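You operate a simulated robot arm through the tools that you are given. There is no shell and no other tool.

Carry out the task below with a simulated robot arm. There is one attempt and no reset: what you move stays moved.

TASK
Take the blue skein ring off the swift and lay it back on the raised shelf.
Fine: swift brake on, line out of the guides, toggle into the blue holder, yellow knob up; at the shelf's skein end.
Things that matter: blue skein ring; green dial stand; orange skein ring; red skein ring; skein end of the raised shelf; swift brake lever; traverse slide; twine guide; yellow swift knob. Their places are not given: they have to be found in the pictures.

The check looks at the end state, three seconds after you hand in, the way a careful person would. Anything else that was tipped, shoved, dropped, spilled or broken makes it a failure.

THE ROBOT
A 6-joint arm with a two-finger parallel gripper, fixed in place. Base frame: the origin is on the floor under the middle of its stand, x ahead of it, y to its left, z up; the work surface is at about z = 0.888. Readings come in m, rad, newtons and seconds.
It reaches about 1.347 m from its shoulder. Its first joint turns from -2.897 to 2.897 rad. Payload 3.91 kg.
The TCP is the grasp point between the finger pads, 0.03 m short of the fingertips. In the tool frame z runs along the fingers and y along their closing line. Largest opening 0.11 m; finger width 0.02, thickness 0.01; the body of the gripper, 0.048 by 0.112 m, starts 0.055 m behind the TCP.
Orientation is told as [roll, pitch, yaw] about the base's x, y, z axes, in that order, counted from this pose: with the fingers straight down and closing along the base's y, the tool's x points along the base's -x, its y along +y and its z along -z.

THE INTERFACE
- The arm moves only by the tool arm_command. Its argument "rows" is a list of rows, each an object of numbers (a shift or turn left out is 0, a gripper value left out holds the last): "x", "y", "z": the shift along the base's x, y, z in m; "ax", "ay", "az": the turn, a rotation vector about the base's x, y, z in rad; "jaw": the opening in per cent of the stroke, from 0 (shut) to 100 (fully open). In form: [{"x": .., "y": .., "z": .., "ax": .., "ay": .., "az": .., "jaw": ..}, ...]. A call has 1 to 20 rows; each row shifts and turns the commanded pose from where the row before left it. Rows are played at 5 a second. More than 0.05 m and 0.15 rad between two rows, or a gripper value outside its range, and nothing of the call is played. A pose out of reach is approached as far as the arm can. The call stops where the force on the tool passes 40 N (or 10 N more than at its start, if that is more) or the arm is blocked; 0.2 s more then pass. Each finger travels about 0.108 m/s and halts on what it meets, pressing with about 41 N; the grip force reading is that of the motor and also rises with nothing between the fingers. The clock runs only during rows and for 0.2 s after the last one: add rows that do not move to give the fingers time. It gives the time, the measured TCP pose, the force on the tool (base axes), the opening and the grip force at its end, in the units of the frame above (readings bear some noise), with the torque about the TCP (base axes, N m) and any sound that the robot's microphone picked up.
- Cameras (640 x 400 px; columns grow to the right, rows downward): "scene" is fixed at [0.3996, -0.5002, 1.4948]; the picture's right is [0.71, -0.71, 0.00], its down [-0.54, -0.54, -0.65] and it looks along [0.46, 0.46, -0.76] (base axes); focal length 228 px, centre (320, 200). "wrist" rides on the gripper at [0.072, 0.017, -0.103] in the tool frame; the picture's right is [-0.23, 0.97, 0.00], its down [-0.76, -0.18, -0.62] and it looks along [-0.61, -0.14, 0.78] (tool axes); focal length 222 px, centre (320, 200).
- camera(camera): a new picture of that camera. It takes no simulated time.
- pixel_to_xyz(camera, pixels): for up to 12 pixels [column, row] of the newest picture of that camera ("zoom" is the newest enlarged one), the place [x, y, z] in the base frame of the surface seen there, good to about 0.002 m. It takes no simulated time.
- inspect(camera, box): a new picture of the part [left, top, right, bottom] of that camera's present view, enlarged. It takes no simulated time.
- sign_off(): hands the job in; it is judged then, once.

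Unless the task says otherwise, let go and move clear before handing in.

The tools are called as name(argument=value, ...) on one line, values as JSON. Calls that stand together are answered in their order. arm_command: Moves the arm, as the interface text tells. Its arguments: {"type":"object","properties":{"rows":{"type":"array","items":{"type":"object","properties":{"x":{"type":"number"},"y":{"type":"number"},"z":{"type":"number"},"ax":{"type":"number"},"ay":{"type":"number"},"az":{"type":"number"},"jaw":{"type":"number"}}}}},"required":["rows"]} The other tools are called the same way: camera (camera) takes a picture; pixel_to_xyz (camera, pixels) gives the place of the surface under pixels of a picture; inspect (camera, box) takes an enlarged picture of a part of a camera's view; sign_off () hands the job in.

At the start:

```text
t: 0.0
tool_pos: [0.66, 0.0214, 1.2085]
tcp_rot: [0.0, 0.0, 0.0]
force: [0.0, 0.1, 0.0]
ft_torque: [-0.02, 0.01, -0.02]
finger_gap: 0.11
gripper_force: 0.1
```

scene: 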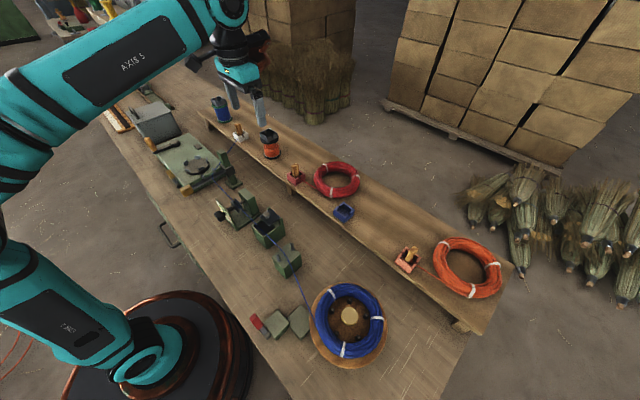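
wrist: 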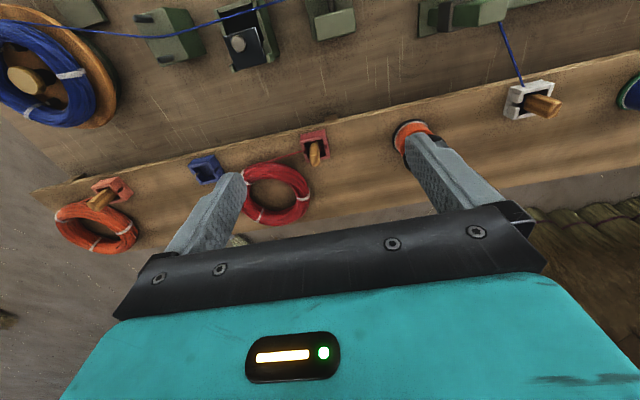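

The scene shows the blue skein ring on the swift around (348,315), an empty blue holder at (343,212), and guides along the bench. I'll enlarge several areas before I move anything.

inspect(camera="scene", box=[240, 260, 400, 380])

inspect(camera="scene", box=[200, 170, 320, 280])

inspect(camera="scene", box=[280, 150, 520, 310])

inspect(camera="scene", box=[100, 80, 260, 200])

inspect(camera="wrist", box=[0, 0, 320, 200])

inspect(camera="wrist", box=[320, 0, 640, 200])

```text
3.33 times, centred on (320, 320) of scene
```

zoom: 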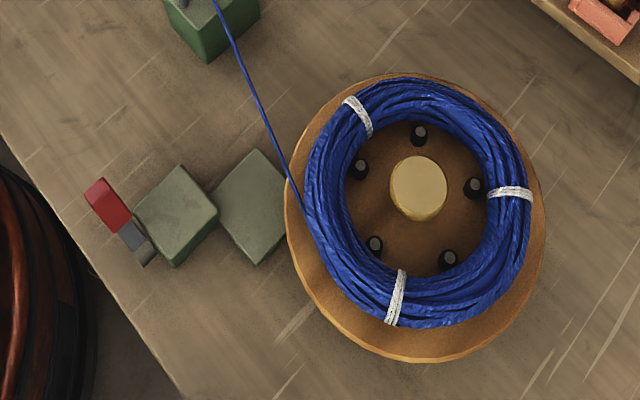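

```text
3.64 times, centred on (260, 225) of scene
```

zoom: 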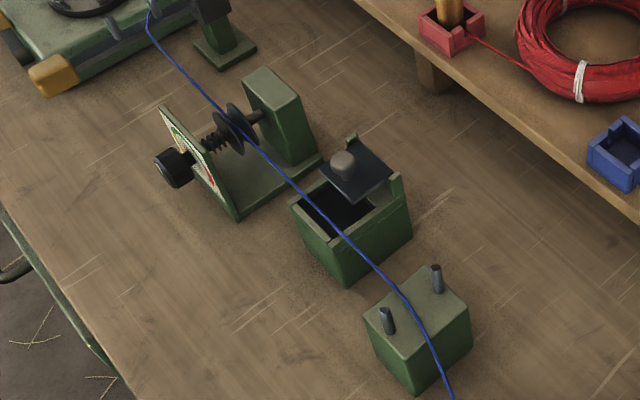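

```text
2.50 times, centred on (400, 230) of scene
```

zoom: 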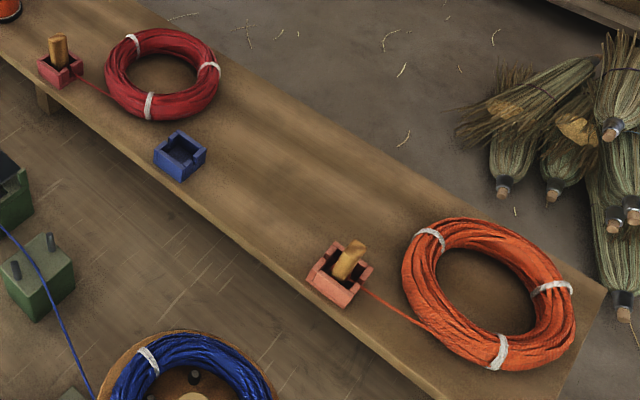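

```text
3.33 times, centred on (180, 140) of scene
```

zoom: 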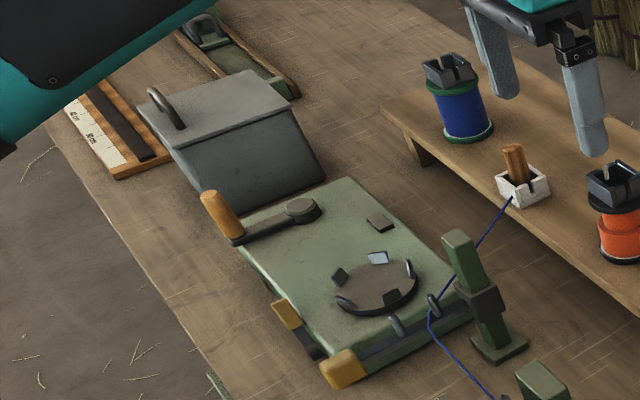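

```text
2.00 times, centred on (160, 100) of wrist
```

zoom: 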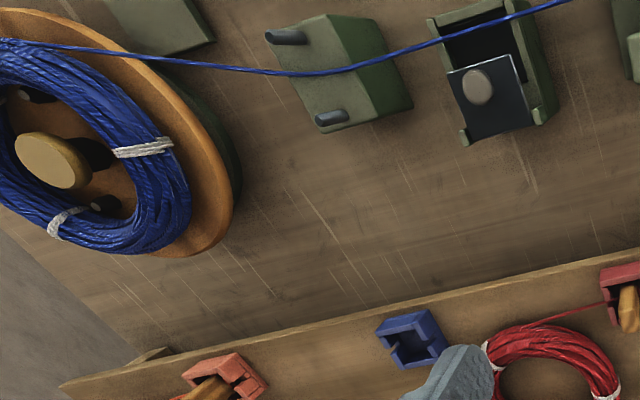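

```text
2.00 times, centred on (480, 100) of wrist
```

zoom: 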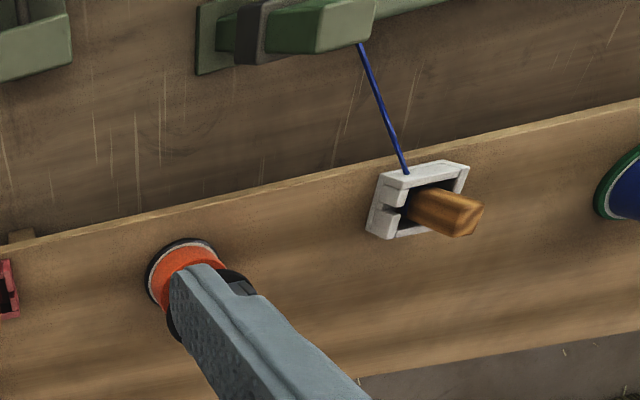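

The blue line runs from the swift over the two-pin guide, the lidded box, the disc on the dial stand and the slide, and ends at a toggle in the white holder near (240,135). I'll measure these parts next.

camera(camera="scene")

pixel_to_xyz(camera="scene", pixels=[[348, 315], [316, 310], [381, 310], [345, 285], [345, 350], [312, 335], [255, 322], [262, 328], [278, 323], [299, 321], [343, 207], [343, 225]])

pixel_to_xyz(camera="scene", pixels=[[239, 128], [240, 137], [337, 180], [468, 268], [408, 262], [380, 220], [215, 120], [510, 275], [460, 325], [295, 178], [270, 140], [221, 105]])

inspect(camera="scene", box=[200, 180, 280, 240])

inspect(camera="scene", box=[190, 100, 270, 160])

inspect(camera="scene", box=[150, 130, 250, 200])

inspect(camera="scene", box=[310, 190, 430, 280])

```text
taken
```

scene: 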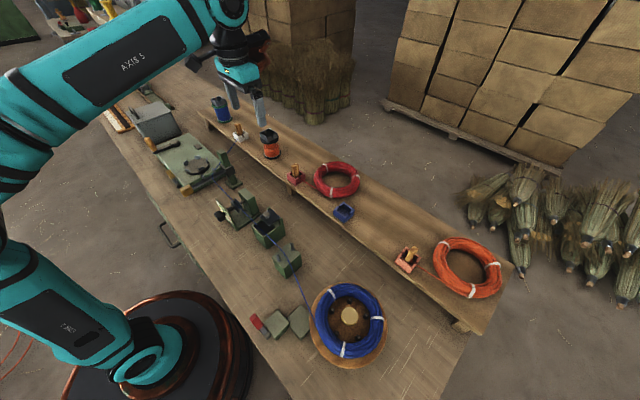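

```text
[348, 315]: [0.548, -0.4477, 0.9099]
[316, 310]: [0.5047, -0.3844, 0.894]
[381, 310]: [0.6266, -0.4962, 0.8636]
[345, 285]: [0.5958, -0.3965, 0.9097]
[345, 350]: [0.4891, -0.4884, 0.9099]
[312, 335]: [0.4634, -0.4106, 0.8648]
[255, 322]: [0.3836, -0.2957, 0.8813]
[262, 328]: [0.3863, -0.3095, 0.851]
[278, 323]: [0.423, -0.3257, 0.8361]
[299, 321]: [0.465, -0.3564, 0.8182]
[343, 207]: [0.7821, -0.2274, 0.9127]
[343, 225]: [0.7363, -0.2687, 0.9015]
```

```text
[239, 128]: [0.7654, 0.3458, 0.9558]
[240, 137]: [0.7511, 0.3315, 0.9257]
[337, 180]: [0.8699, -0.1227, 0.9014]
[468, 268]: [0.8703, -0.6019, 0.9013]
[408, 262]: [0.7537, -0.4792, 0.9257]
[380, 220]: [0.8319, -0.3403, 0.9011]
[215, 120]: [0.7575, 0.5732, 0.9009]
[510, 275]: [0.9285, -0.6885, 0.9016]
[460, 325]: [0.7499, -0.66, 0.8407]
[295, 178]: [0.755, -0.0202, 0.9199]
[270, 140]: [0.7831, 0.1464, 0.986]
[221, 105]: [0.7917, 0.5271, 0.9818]
```

```text
6.67 times, centred on (240, 210) of scene
```

zoom: 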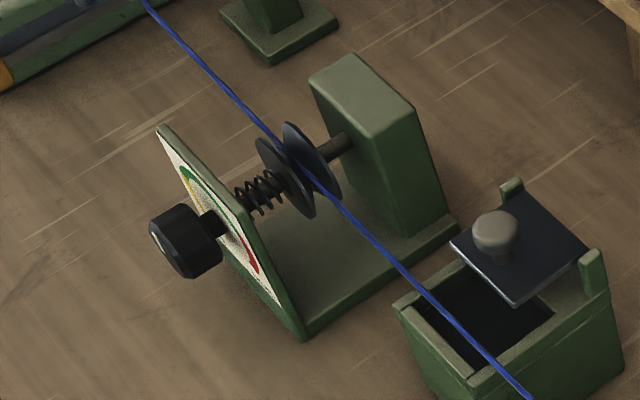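

```text
6.67 times, centred on (230, 130) of scene
```

zoom: 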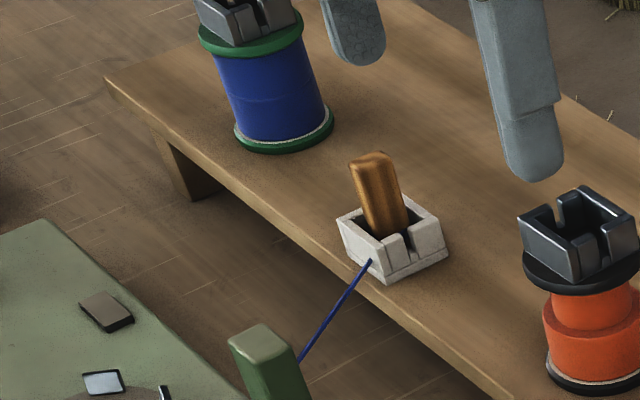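

```text
5.71 times, centred on (200, 165) of scene
```

zoom: 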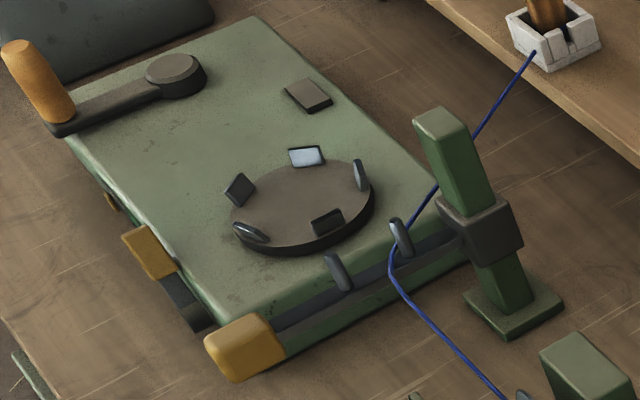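

```text
4.44 times, centred on (370, 235) of scene
```

zoom: 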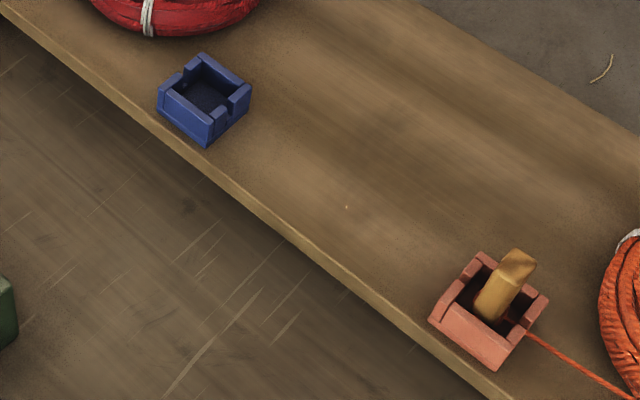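

The shelf top reads about z 0.901 and the bench sits lower. I need exact geometry for the guides, slide, toggle and knob, so I'll measure more points.

pixel_to_xyz(camera="scene", pixels=[[230, 260], [300, 250], [420, 350], [246, 227], [222, 204], [235, 196], [220, 216], [240, 205], [262, 215], [272, 228], [285, 250], [302, 290]])

inspect(camera="scene", box=[150, 130, 250, 200])

pixel_to_xyz(camera="zoom", pixels=[[250, 340], [340, 260], [340, 285], [400, 225], [400, 250], [440, 120], [490, 205], [475, 215], [515, 220], [534, 55], [440, 195], [390, 270]])

pixel_to_xyz(camera="zoom", pixels=[[500, 395], [450, 340], [300, 200], [180, 300], [150, 250], [510, 310], [590, 360], [420, 300], [360, 190], [310, 160], [545, 40], [575, 35]])

```text
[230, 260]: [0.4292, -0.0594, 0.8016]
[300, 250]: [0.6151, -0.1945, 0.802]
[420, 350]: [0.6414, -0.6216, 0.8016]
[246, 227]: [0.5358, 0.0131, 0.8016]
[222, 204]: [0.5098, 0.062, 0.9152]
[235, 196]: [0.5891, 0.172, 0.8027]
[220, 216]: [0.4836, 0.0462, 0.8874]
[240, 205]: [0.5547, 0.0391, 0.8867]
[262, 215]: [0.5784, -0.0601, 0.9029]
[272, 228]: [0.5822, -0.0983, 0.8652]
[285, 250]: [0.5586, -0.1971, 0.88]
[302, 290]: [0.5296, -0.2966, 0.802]
```

```text
5.71 times, centred on (200, 165) of scene
```

zoom: 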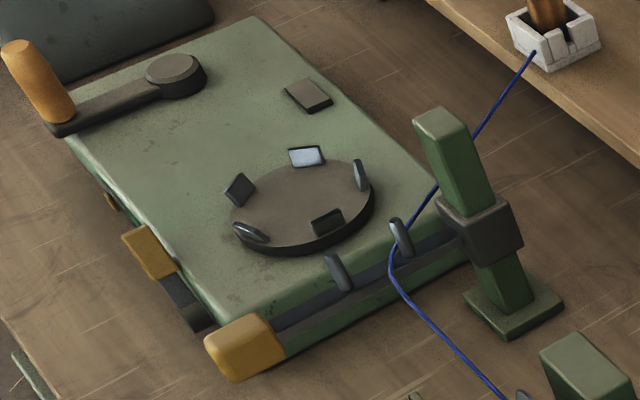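

```text
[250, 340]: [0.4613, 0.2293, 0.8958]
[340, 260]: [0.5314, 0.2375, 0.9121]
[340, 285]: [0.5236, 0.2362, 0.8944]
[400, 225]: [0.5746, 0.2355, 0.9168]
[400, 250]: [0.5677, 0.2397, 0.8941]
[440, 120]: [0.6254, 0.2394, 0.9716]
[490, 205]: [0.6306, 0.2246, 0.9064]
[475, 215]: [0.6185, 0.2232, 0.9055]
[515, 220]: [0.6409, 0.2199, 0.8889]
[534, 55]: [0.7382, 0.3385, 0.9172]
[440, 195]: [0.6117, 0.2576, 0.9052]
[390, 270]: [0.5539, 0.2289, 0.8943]
```

```text
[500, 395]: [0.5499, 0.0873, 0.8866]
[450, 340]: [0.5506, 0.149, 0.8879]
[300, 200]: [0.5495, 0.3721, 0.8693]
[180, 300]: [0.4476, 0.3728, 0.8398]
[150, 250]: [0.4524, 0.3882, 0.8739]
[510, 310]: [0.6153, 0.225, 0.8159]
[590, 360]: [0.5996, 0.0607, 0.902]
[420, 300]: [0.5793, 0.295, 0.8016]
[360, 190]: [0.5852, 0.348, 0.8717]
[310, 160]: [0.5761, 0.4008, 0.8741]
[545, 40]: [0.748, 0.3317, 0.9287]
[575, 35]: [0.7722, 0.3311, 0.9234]
```

Bench top is z≈0.802 and the shelf about 0.901. The red-handled brake lever is near (0.385,-0.30,0.88). I'll bring the wrist camera over it for a closer look.

arm_command(rows=[{"x": -0.035, "y": -0.025, "z": 0}, {"x": -0.035, "y": -0.025, "z": 0}, {"x": -0.035, "y": -0.025, "z": -0.01}, {"x": -0.035, "y": -0.025, "z": -0.01}, {"x": -0.035, "y": -0.025, "z": -0.01}, {"x": -0.035, "y": -0.025, "z": -0.01}, {"x": -0.035, "y": -0.02, "z": -0.01}])

camera(camera="wrist")

camera(camera="scene")

```text
t: 1.6
tool_pos: [0.4157, -0.1473, 1.1559]
tcp_rot: [0.001, 0.001, -0.001]
force: [0.1, -0.6, 0.4]
ft_torque: [-0.02, 0.01, 0.03]
finger_gap: 0.1103
gripper_force: 0.2
```

```text
taken
```

wrist: 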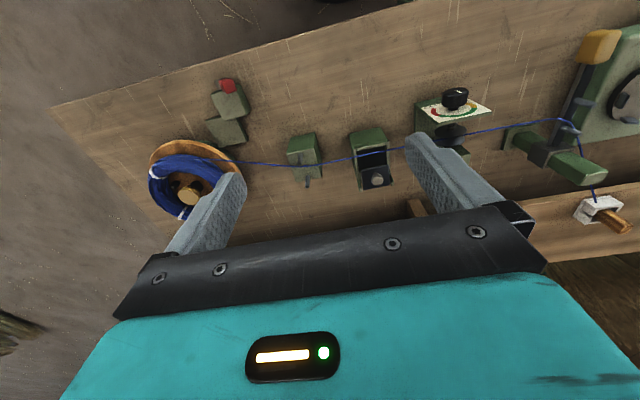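

```text
taken
```

scene: 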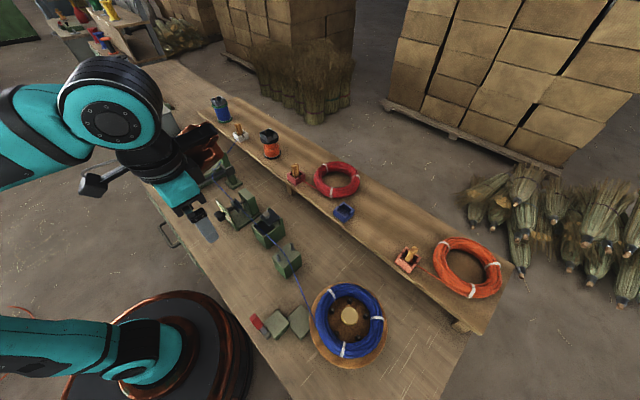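

The wrist view shows the brake at (228,100), the swift at (190,185), and the line running right through the guides to the toggle at (605,213). I'll enlarge these.

inspect(camera="wrist", box=[140, 70, 300, 210])

inspect(camera="wrist", box=[270, 70, 510, 200])

inspect(camera="wrist", box=[480, 20, 640, 240])

inspect(camera="scene", box=[240, 290, 320, 350])

```text
2.86 times, centred on (220, 140) of wrist
```

zoom: 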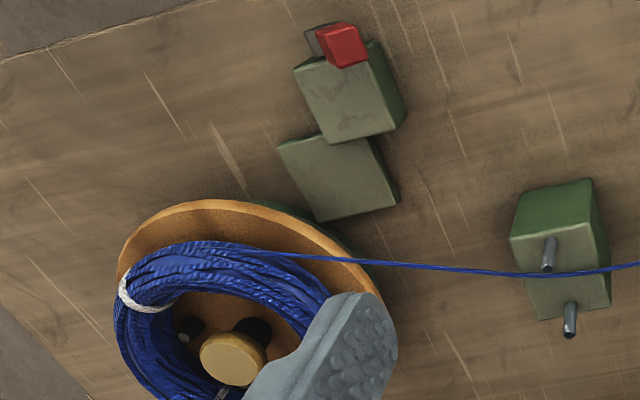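

```text
2.67 times, centred on (390, 135) of wrist
```

zoom: 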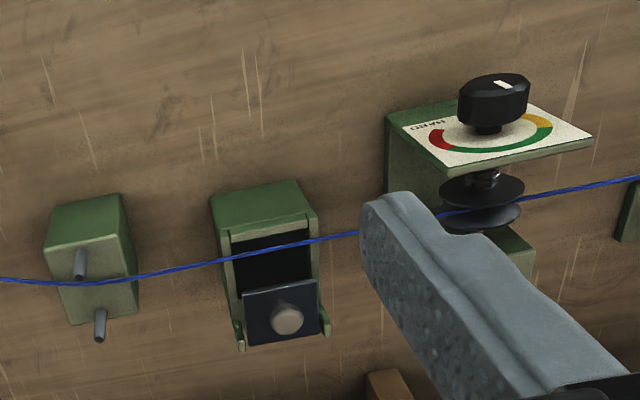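

```text
1.82 times, centred on (560, 130) of wrist
```

zoom: 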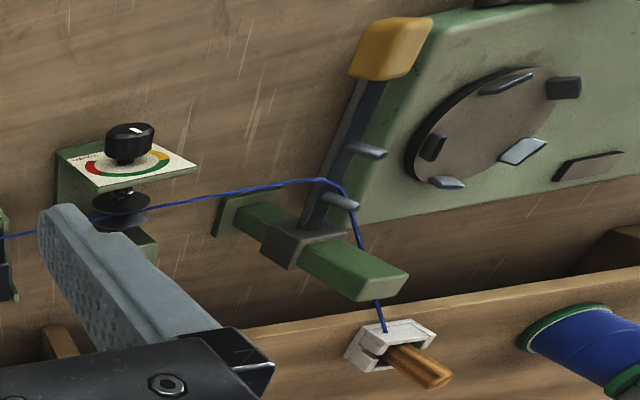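

```text
6.67 times, centred on (280, 320) of scene
```

zoom: 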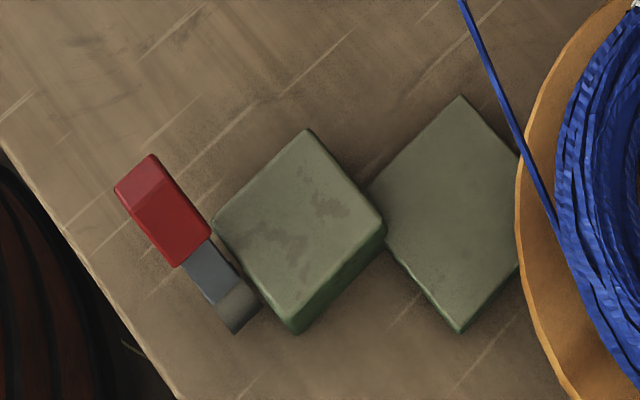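

I'll get 3D points on the brake lever, its block, and the swift's plate, ring and knob.

pixel_to_xyz(camera="zoom", pixels=[[140, 175], [135, 205], [180, 200], [190, 235], [170, 250], [205, 270], [235, 300], [240, 320], [300, 140], [225, 225], [370, 220], [300, 300]])

pixel_to_xyz(camera="zoom", pixels=[[155, 158], [120, 190], [205, 240], [300, 330], [380, 240], [460, 105], [460, 320], [400, 190], [350, 260], [500, 200], [460, 250], [440, 330]])

pixel_to_xyz(camera="wrist", pixels=[[226, 80], [232, 84], [228, 92], [220, 84], [230, 100], [228, 115], [225, 130], [189, 197], [193, 193], [195, 198], [176, 200], [170, 160]])

inspect(camera="wrist", box=[195, 65, 275, 115])

```text
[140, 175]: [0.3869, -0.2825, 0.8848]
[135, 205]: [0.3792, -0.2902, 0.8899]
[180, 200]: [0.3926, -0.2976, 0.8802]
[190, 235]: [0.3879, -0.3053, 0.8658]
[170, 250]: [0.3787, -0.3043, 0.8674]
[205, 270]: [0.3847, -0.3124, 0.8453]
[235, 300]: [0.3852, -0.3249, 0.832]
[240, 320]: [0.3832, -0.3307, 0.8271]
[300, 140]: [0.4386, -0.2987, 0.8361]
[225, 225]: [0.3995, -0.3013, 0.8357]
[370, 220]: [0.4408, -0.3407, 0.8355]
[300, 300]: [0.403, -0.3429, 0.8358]
```

```text
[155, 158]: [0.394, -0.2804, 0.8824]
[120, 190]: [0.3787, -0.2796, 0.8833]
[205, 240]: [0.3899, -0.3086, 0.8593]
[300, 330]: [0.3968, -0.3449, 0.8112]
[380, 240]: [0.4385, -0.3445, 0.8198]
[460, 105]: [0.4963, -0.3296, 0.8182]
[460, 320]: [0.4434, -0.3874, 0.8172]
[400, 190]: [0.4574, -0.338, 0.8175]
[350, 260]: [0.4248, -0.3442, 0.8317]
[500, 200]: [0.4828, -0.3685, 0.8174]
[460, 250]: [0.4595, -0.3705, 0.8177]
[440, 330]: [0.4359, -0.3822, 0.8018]
```

```text
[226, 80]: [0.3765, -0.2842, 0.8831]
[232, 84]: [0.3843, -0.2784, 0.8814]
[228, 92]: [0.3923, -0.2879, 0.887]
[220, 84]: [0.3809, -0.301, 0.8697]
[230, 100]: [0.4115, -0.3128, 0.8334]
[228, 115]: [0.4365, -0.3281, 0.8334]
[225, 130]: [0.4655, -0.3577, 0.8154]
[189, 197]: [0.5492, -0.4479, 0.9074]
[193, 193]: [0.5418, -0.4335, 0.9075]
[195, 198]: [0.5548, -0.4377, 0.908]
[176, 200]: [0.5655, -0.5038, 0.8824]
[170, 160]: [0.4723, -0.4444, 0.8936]
```

```text
8.00 times, centred on (235, 90) of wrist
```

zoom: 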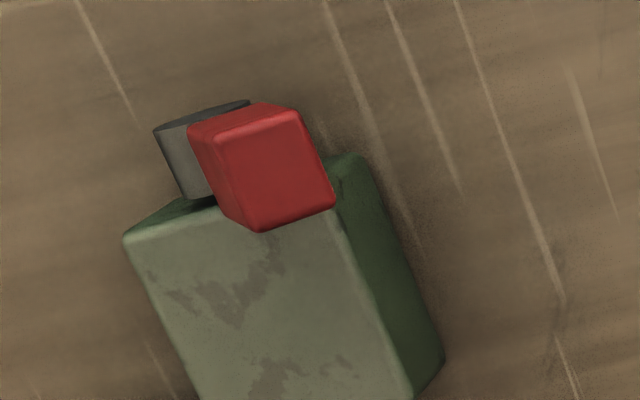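

The lever pivots on the -x side of the block near (0.385,-0.33,0.827) and leans toward +y, with its red end at about (0.386,-0.288,0.885). I'll lower the camera to see the brake mechanism before touching it.

arm_command(rows=[{"x": -0.01, "y": -0.01, "z": -0.04}, {"x": -0.01, "y": -0.01, "z": -0.04}, {"x": -0.01, "y": -0.01, "z": -0.04}, {"x": -0.01, "y": -0.01, "z": -0.035}, {}])

camera(camera="wrist")

inspect(camera="wrist", box=[100, 60, 340, 230])

```text
t: 2.8
tool_pos: [0.3755, -0.1886, 1.0005]
tcp_rot: [0.001, -0.001, 0.002]
force: [0.3, -0.2, 0.3]
ft_torque: [0.03, 0.0, -0.02]
finger_gap: 0.1101
gripper_force: 0.1
```

```text
taken
```

wrist: 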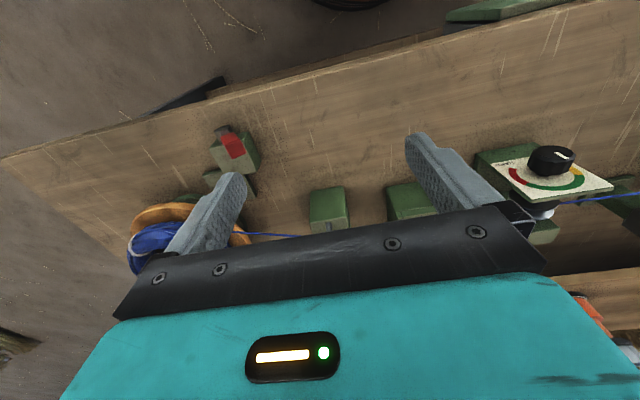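

```text
2.35 times, centred on (220, 145) of wrist
```

zoom: 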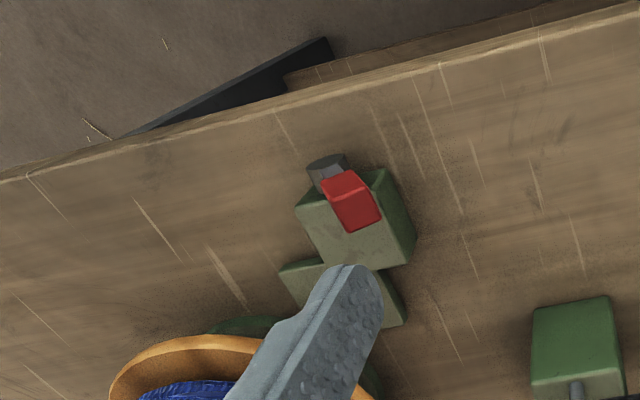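

The lever stands alone and I can reach it from its +y side. I'll close the fingers, come down beside it at y≈-0.245, and stop short of contact to check.

arm_command(rows=[{"jaw": 0}, {"x": 0.01, "y": -0.028}, {"y": -0.028}, {}, {"z": -0.04}, {"z": -0.04}, {"z": -0.025}, {}])

camera(camera="wrist")

inspect(camera="scene", box=[220, 270, 320, 350])

```text
t: 4.6
tool_pos: [0.3858, -0.2427, 0.8972]
tcp_rot: [0.0, 0.0, -0.001]
force: [0.3, -1.4, 0.5]
ft_torque: [0.02, 0.0, 0.0]
finger_gap: 0.0
gripper_force: 37.8
```

```text
taken
```

wrist: 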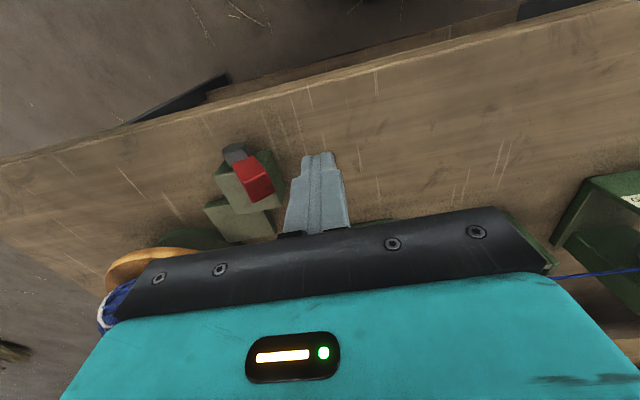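

```text
5.00 times, centred on (270, 310) of scene
```

zoom: 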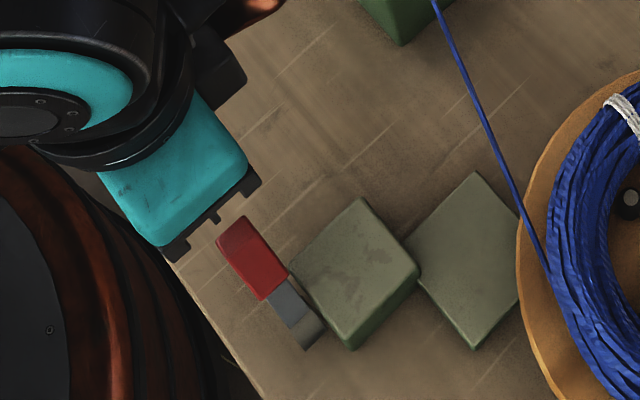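

The closed fingers are beside the red handle with a small gap. I'll push toward -y in small steps and watch the force.

arm_command(rows=[{"y": -0.012}, {"y": -0.012}, {"y": -0.01}, {"y": -0.01}, {"y": -0.01}, {}])

inspect(camera="scene", box=[220, 270, 320, 350])

inspect(camera="wrist", box=[180, 110, 380, 250])

```text
t: 6.0
tool_pos: [0.3829, -0.2984, 0.8995]
tcp_rot: [0.0, -0.001, 0.0]
force: [-0.7, -0.1, 0.3]
ft_torque: [0.0, -0.01, -0.03]
finger_gap: 0.0002
gripper_force: 38.0
```

```text
5.00 times, centred on (270, 310) of scene
```

zoom: 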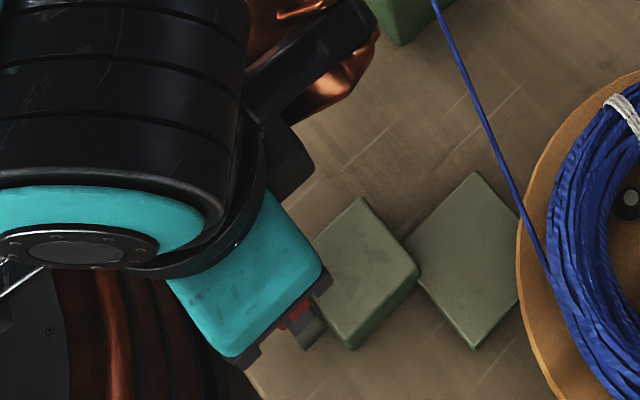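

```text
2.86 times, centred on (280, 180) of wrist
```

zoom: 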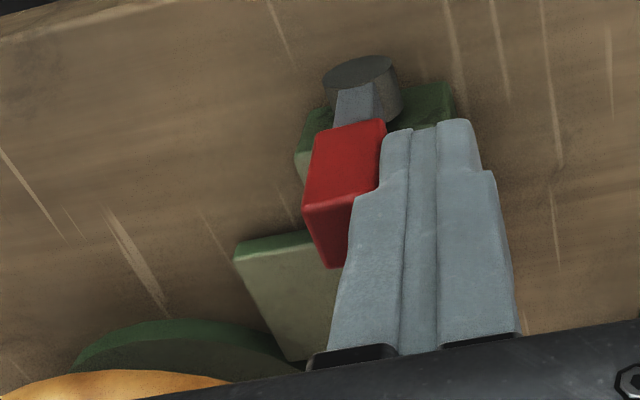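

The lever moves freely and is now about upright. I'll keep pushing toward -y to its far stop.

arm_command(rows=[{"y": -0.01}, {"y": -0.01}, {"y": -0.01}, {}])

inspect(camera="wrist", box=[180, 110, 380, 250])

```text
t: 7.0
tool_pos: [0.3842, -0.3267, 0.8986]
tcp_rot: [0.001, 0.001, -0.002]
force: [0.4, 0.6, -0.9]
ft_torque: [0.01, -0.02, 0.02]
finger_gap: 0.0
gripper_force: 37.7
```

```text
2.86 times, centred on (280, 180) of wrist
```

zoom: 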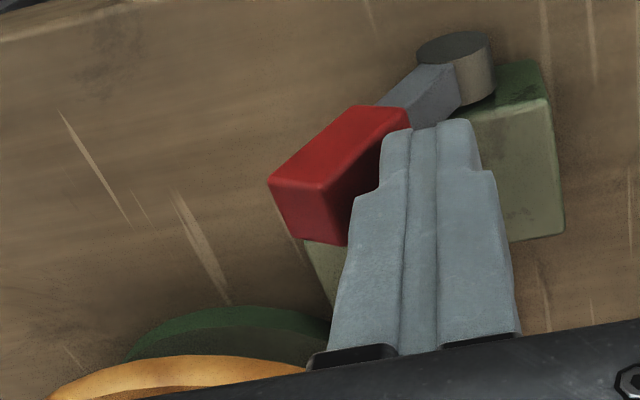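

The lever is now tipped toward the swift and I feel almost no resistance. I'll continue in small steps until it meets a stop.

arm_command(rows=[{"y": -0.007}, {"y": -0.007}, {}])

inspect(camera="wrist", box=[180, 110, 380, 250])

```text
t: 7.5
tool_pos: [0.385, -0.3317, 0.8997]
tcp_rot: [0.007, 0.002, 0.002]
force: [0.6, 34.6, 14.2]
ft_torque: [0.96, -0.05, 0.01]
finger_gap: 0.0001
gripper_force: 37.8
stopped in row 2: the force on the tool passed its limit at 52 N (the readings are from after the stop); the commanded pose is now the measured one
```

```text
2.86 times, centred on (280, 180) of wrist
```

zoom: 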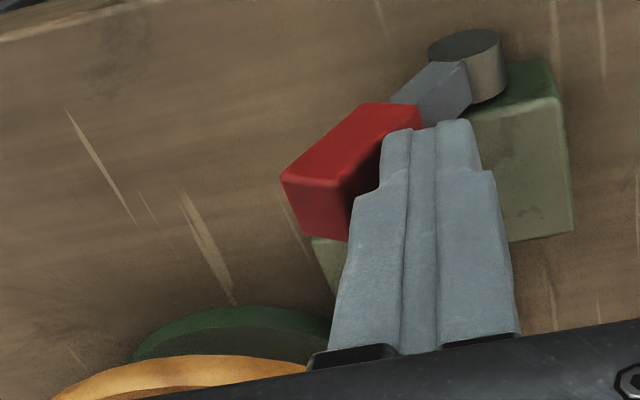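

The force jumped to 52 N, so the lever is at its -y stop. I'll back off, rise, and check that it stays and whether the brake shoe moved.

arm_command(rows=[{"y": 0.02}, {"y": 0.03}, {"y": 0.03, "z": 0.01}, {"z": 0.05}, {"z": 0.05}, {"z": 0.05, "y": 0.03}, {"z": 0.03, "y": 0.03}, {}])

inspect(camera="scene", box=[240, 290, 320, 350])

camera(camera="wrist")

inspect(camera="wrist", box=[100, 60, 300, 230])

```text
refused: row 6 steps farther than a row can; nothing moved
```

```text
6.67 times, centred on (280, 320) of scene
```

zoom: 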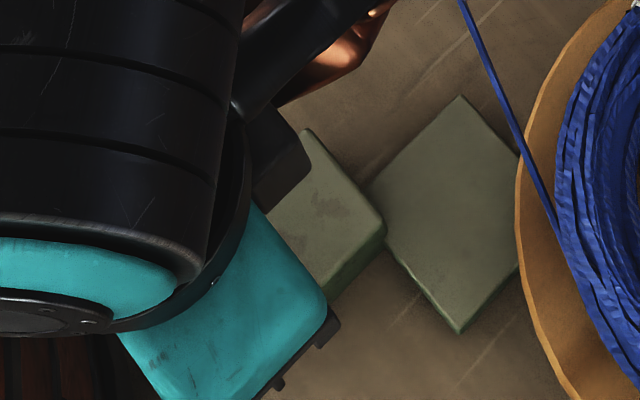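

```text
taken
```

wrist: 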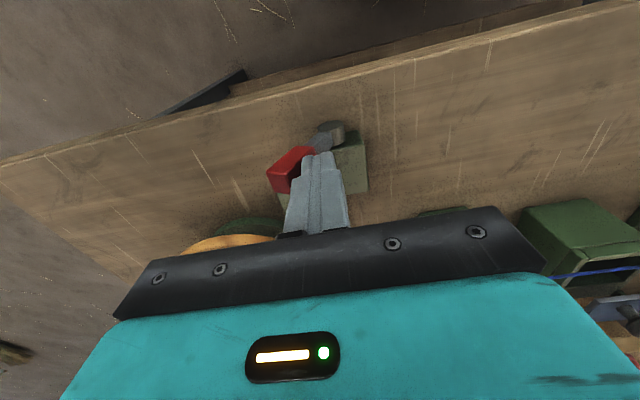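

```text
2.35 times, centred on (200, 145) of wrist
```

zoom: 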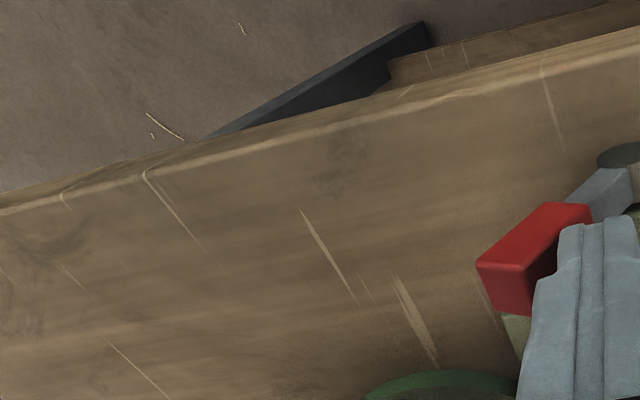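

That call was refused because one row stepped too far, so nothing moved. I'll repeat the retreat with smaller steps.

arm_command(rows=[{"y": 0.02}, {"y": 0.03}, {"y": 0.03, "z": 0.01}, {"z": 0.045}, {"z": 0.045}, {"z": 0.03, "y": 0.03}, {"z": 0.03, "y": 0.03}, {"z": 0.03, "y": 0.03}, {}])

inspect(camera="scene", box=[240, 290, 320, 350])

camera(camera="wrist")

camera(camera="scene")

```text
t: 9.5
tool_pos: [0.3845, -0.1627, 1.0878]
tcp_rot: [0.006, 0.002, 0.0]
force: [0.1, -0.3, -0.5]
ft_torque: [-0.01, -0.01, 0.0]
finger_gap: 0.0
gripper_force: 37.4
```

```text
6.67 times, centred on (280, 320) of scene
```

zoom: 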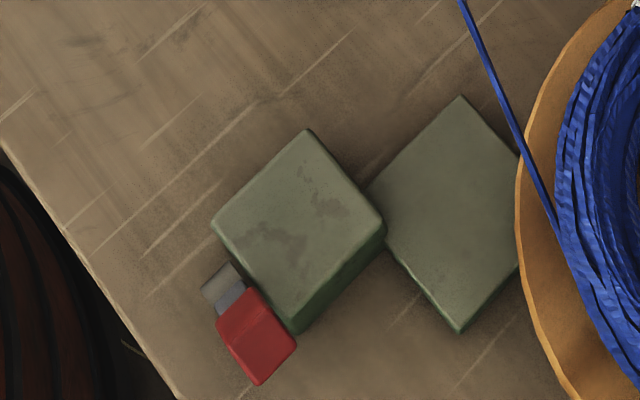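

```text
taken
```

wrist: 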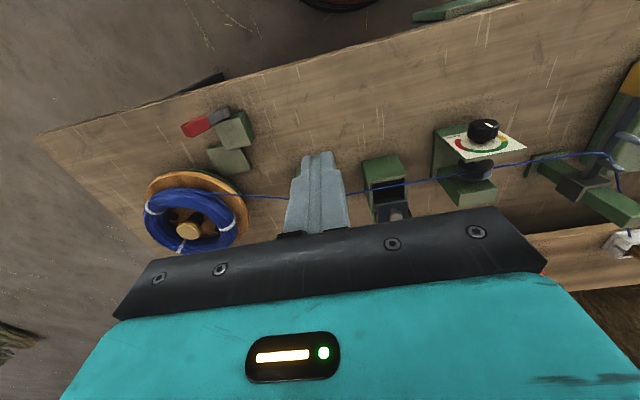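

```text
taken
```

scene: 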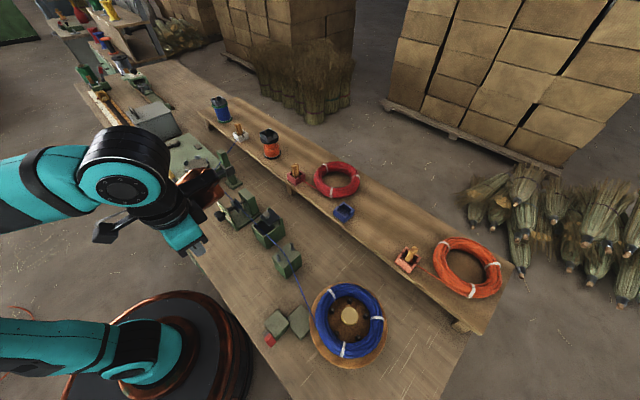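

The lever now rests on the swift side and nothing else shifted. Next is the toggle in the white holder, so I'll bring the wrist camera over there.

arm_command(rows=[{"z": 0.03, "x": 0.02, "y": 0.03, "jaw": 50}, {"z": 0.03, "x": 0.02, "y": 0.03}, {"x": 0.02, "y": 0.04}, {"x": 0.02, "y": 0.04}, {"x": 0.02, "y": 0.04}, {"x": 0.02, "y": 0.04}, {"x": 0.02, "y": 0.04}, {"x": 0.02, "y": 0.04}, {"x": 0.02, "y": 0.04}, {"x": 0.02, "y": 0.04}, {"x": 0.02, "y": 0.04}, {"x": 0.02, "y": 0.04}, {"x": 0.02}, {}])

camera(camera="wrist")

camera(camera="scene")

```text
t: 12.5
tool_pos: [0.6462, 0.2951, 1.1491]
tcp_rot: [0.005, 0.002, 0.001]
force: [-0.1, -0.3, 0.1]
ft_torque: [-0.03, 0.01, -0.03]
finger_gap: 0.0551
gripper_force: 0.1
```

```text
taken
```

wrist: 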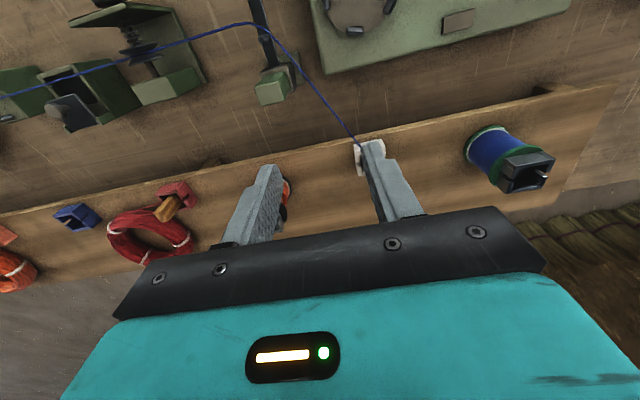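

```text
taken
```

scene: 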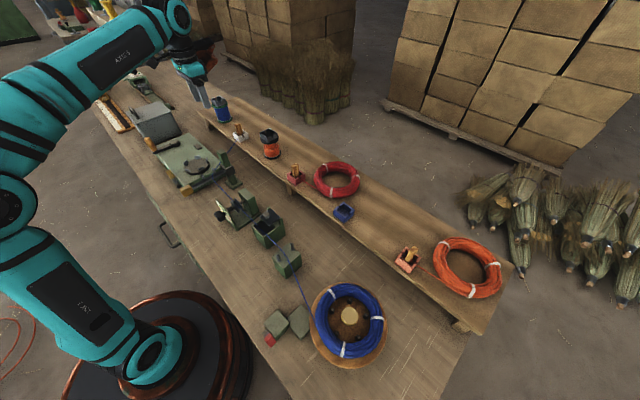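

The right finger hides the toggle in the wrist view. I'll measure the toggle and white holder from the scene camera and shift the gripper to y≈0.345 so they show between the fingers.

arm_command(rows=[{"y": 0.025, "x": 0.02}, {"y": 0.025, "x": 0.02}, {}])

inspect(camera="scene", box=[215, 115, 265, 150])

pixel_to_xyz(camera="zoom", pixels=[[290, 140], [280, 155], [310, 160], [320, 200], [300, 200], [230, 235], [300, 295], [320, 290], [350, 235], [390, 260], [280, 270], [260, 290]])

camera(camera="wrist")

inspect(camera="wrist", box=[240, 100, 400, 220])

```text
t: 13.3
tool_pos: [0.686, 0.3451, 1.1494]
tcp_rot: [0.006, 0.001, 0.001]
force: [0.0, 0.4, 0.2]
ft_torque: [-0.03, -0.02, 0.04]
finger_gap: 0.0548
gripper_force: 0.0
```

```text
11.43 times, centred on (240, 132) of scene
```

zoom: 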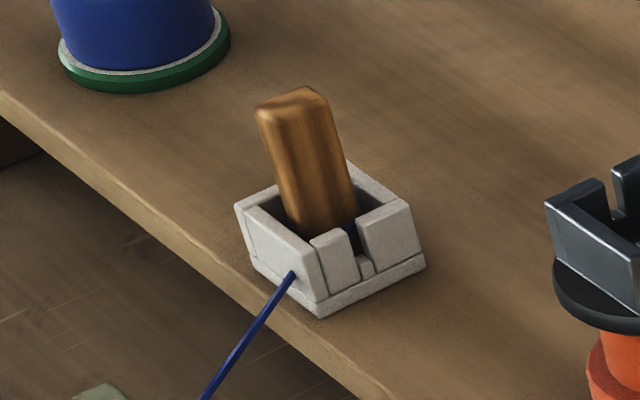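

```text
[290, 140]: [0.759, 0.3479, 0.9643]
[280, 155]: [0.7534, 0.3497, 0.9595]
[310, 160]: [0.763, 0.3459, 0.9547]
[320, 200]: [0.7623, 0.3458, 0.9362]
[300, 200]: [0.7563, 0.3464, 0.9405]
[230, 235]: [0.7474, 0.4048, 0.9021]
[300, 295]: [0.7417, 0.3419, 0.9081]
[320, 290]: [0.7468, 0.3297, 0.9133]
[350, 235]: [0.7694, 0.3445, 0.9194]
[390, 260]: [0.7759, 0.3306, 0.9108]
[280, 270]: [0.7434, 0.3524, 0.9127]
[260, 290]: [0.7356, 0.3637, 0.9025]
```

```text
taken
```

wrist: 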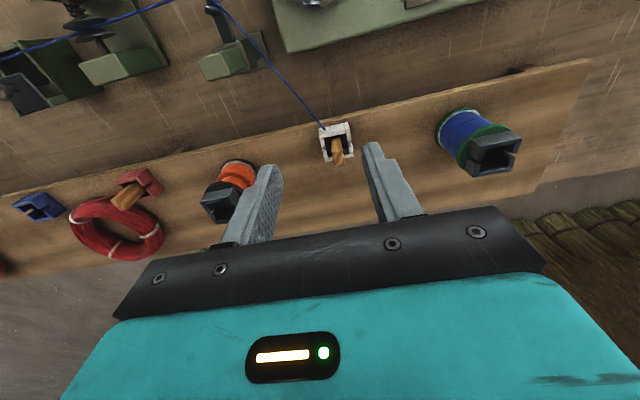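

```text
3.33 times, centred on (320, 160) of wrist
```

zoom: 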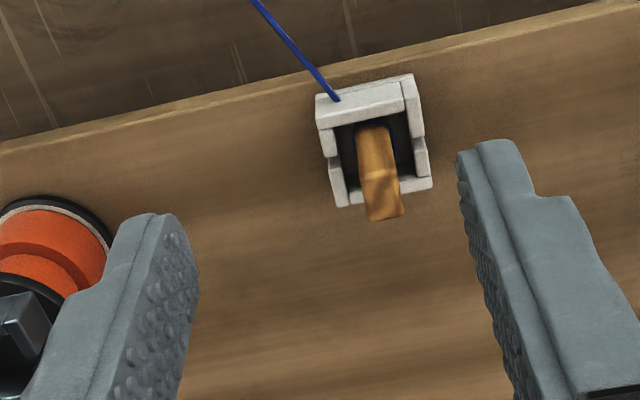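

The toggle stands upright in the white holder with side slots facing ±y. I'll get holder corners and the toggle's top from the wrist view, and the blue holder's geometry too.

pixel_to_xyz(camera="zoom", pixels=[[385, 212], [366, 180], [398, 180], [376, 140], [330, 110], [405, 85], [355, 195], [425, 182], [338, 200], [418, 150], [380, 195], [390, 160]])

inspect(camera="scene", box=[320, 190, 380, 230])

pixel_to_xyz(camera="zoom", pixels=[[140, 165], [245, 110], [340, 175], [235, 255], [235, 165], [255, 200], [170, 200], [290, 210], [300, 140], [190, 130], [235, 330], [320, 250]])

```text
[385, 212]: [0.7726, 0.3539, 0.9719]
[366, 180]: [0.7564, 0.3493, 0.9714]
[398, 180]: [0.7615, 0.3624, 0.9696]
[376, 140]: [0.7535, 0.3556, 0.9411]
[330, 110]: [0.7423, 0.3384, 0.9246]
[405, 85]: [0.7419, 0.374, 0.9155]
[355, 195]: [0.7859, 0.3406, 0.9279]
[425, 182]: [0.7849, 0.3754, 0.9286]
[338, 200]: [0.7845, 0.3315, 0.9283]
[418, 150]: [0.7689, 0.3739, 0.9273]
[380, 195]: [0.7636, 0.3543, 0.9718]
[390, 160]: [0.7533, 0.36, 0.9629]
```

```text
10.00 times, centred on (350, 210) of scene
```

zoom: 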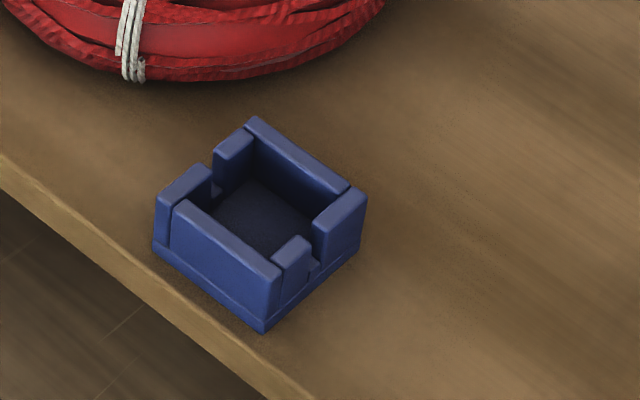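

```text
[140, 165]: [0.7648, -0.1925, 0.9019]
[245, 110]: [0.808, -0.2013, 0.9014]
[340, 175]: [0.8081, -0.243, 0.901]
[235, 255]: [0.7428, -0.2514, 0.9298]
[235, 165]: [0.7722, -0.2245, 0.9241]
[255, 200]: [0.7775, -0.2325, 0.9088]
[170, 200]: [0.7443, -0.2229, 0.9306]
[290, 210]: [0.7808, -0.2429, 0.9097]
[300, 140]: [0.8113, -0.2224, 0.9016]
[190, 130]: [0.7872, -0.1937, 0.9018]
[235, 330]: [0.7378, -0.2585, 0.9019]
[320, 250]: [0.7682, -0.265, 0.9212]
```

The toggle's top centre is about (0.763,0.354,0.972), and the holder walls top out near 0.928. I'll move over it and descend to TCP z≈0.966, keeping the fingertips above the holder rim.

arm_command(rows=[{"x": 0.04, "y": 0.005}, {"x": 0.037, "y": 0.0045}, {"z": -0.045}, {"z": -0.045}, {"z": -0.045}, {"z": -0.03}, {}])

camera(camera="wrist")

inspect(camera="wrist", box=[240, 100, 420, 240])

inspect(camera="scene", box=[195, 95, 275, 155])

```text
t: 14.9
tool_pos: [0.7624, 0.3583, 0.9846]
tcp_rot: [0.006, 0.001, 0.001]
force: [0.1, 0.7, 0.2]
ft_torque: [0.04, 0.02, 0.02]
finger_gap: 0.055
gripper_force: 0.2
```

```text
taken
```

wrist: 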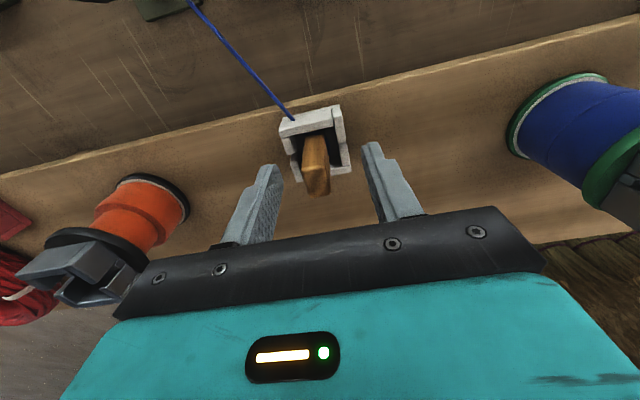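

```text
2.86 times, centred on (330, 170) of wrist
```

zoom: 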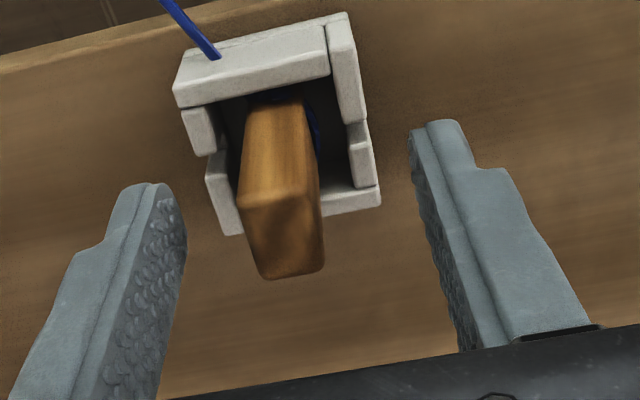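

```text
6.67 times, centred on (235, 125) of scene
```

zoom: 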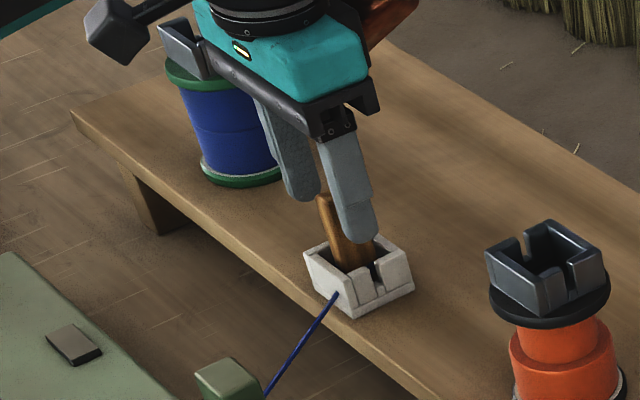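

I'm at z 0.985 with the toggle between the fingers. I'll re-measure the toggle top to centre on it.

pixel_to_xyz(camera="wrist", pixels=[[308, 178], [325, 176], [329, 195], [334, 190], [317, 174], [326, 170], [332, 165], [310, 160], [320, 145], [330, 180], [305, 165], [315, 185]])

inspect(camera="wrist", box=[280, 130, 360, 200])

```text
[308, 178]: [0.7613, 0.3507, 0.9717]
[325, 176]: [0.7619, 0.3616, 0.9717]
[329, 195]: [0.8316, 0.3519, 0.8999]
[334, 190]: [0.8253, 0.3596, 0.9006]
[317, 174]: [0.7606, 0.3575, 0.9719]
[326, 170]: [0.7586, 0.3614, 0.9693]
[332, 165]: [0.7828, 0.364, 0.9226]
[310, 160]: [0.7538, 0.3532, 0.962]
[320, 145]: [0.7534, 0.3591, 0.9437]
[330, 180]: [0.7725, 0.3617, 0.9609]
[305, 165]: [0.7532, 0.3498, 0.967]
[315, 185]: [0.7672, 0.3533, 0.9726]
```

```text
5.71 times, centred on (320, 165) of wrist
```

zoom: 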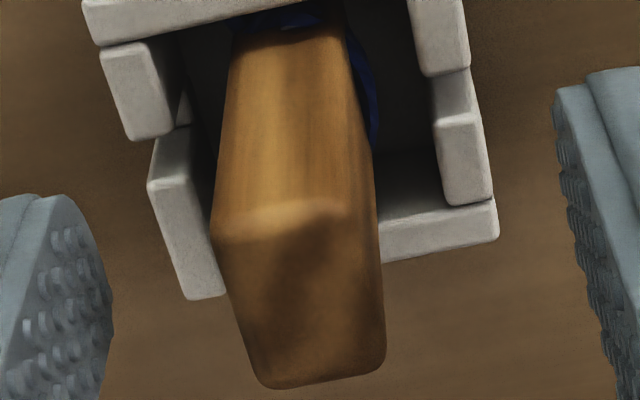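

Toggle centre is (0.763,0.355), about 0.018 wide. I'll shift -0.003 in y, go down 0.018 and close the fingers.

arm_command(rows=[{"y": -0.0033}, {"z": -0.018}, {}, {"jaw": 0}, {}, {}, {}])

inspect(camera="scene", box=[195, 95, 275, 155])

inspect(camera="wrist", box=[240, 100, 420, 240])

```text
t: 16.5
tool_pos: [0.7622, 0.3537, 0.9645]
tcp_rot: [0.005, 0.001, 0.001]
force: [0.2, -0.5, 0.5]
ft_torque: [0.0, 0.0, 0.04]
finger_gap: 0.0148
gripper_force: 41.6
```

```text
6.67 times, centred on (235, 125) of scene
```

zoom: 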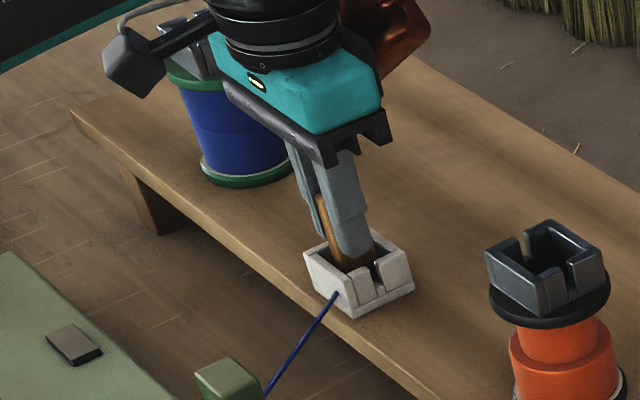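

```text
2.86 times, centred on (330, 170) of wrist
```

zoom: 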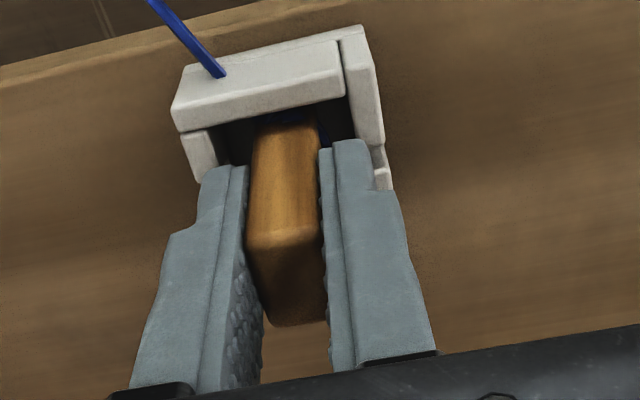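

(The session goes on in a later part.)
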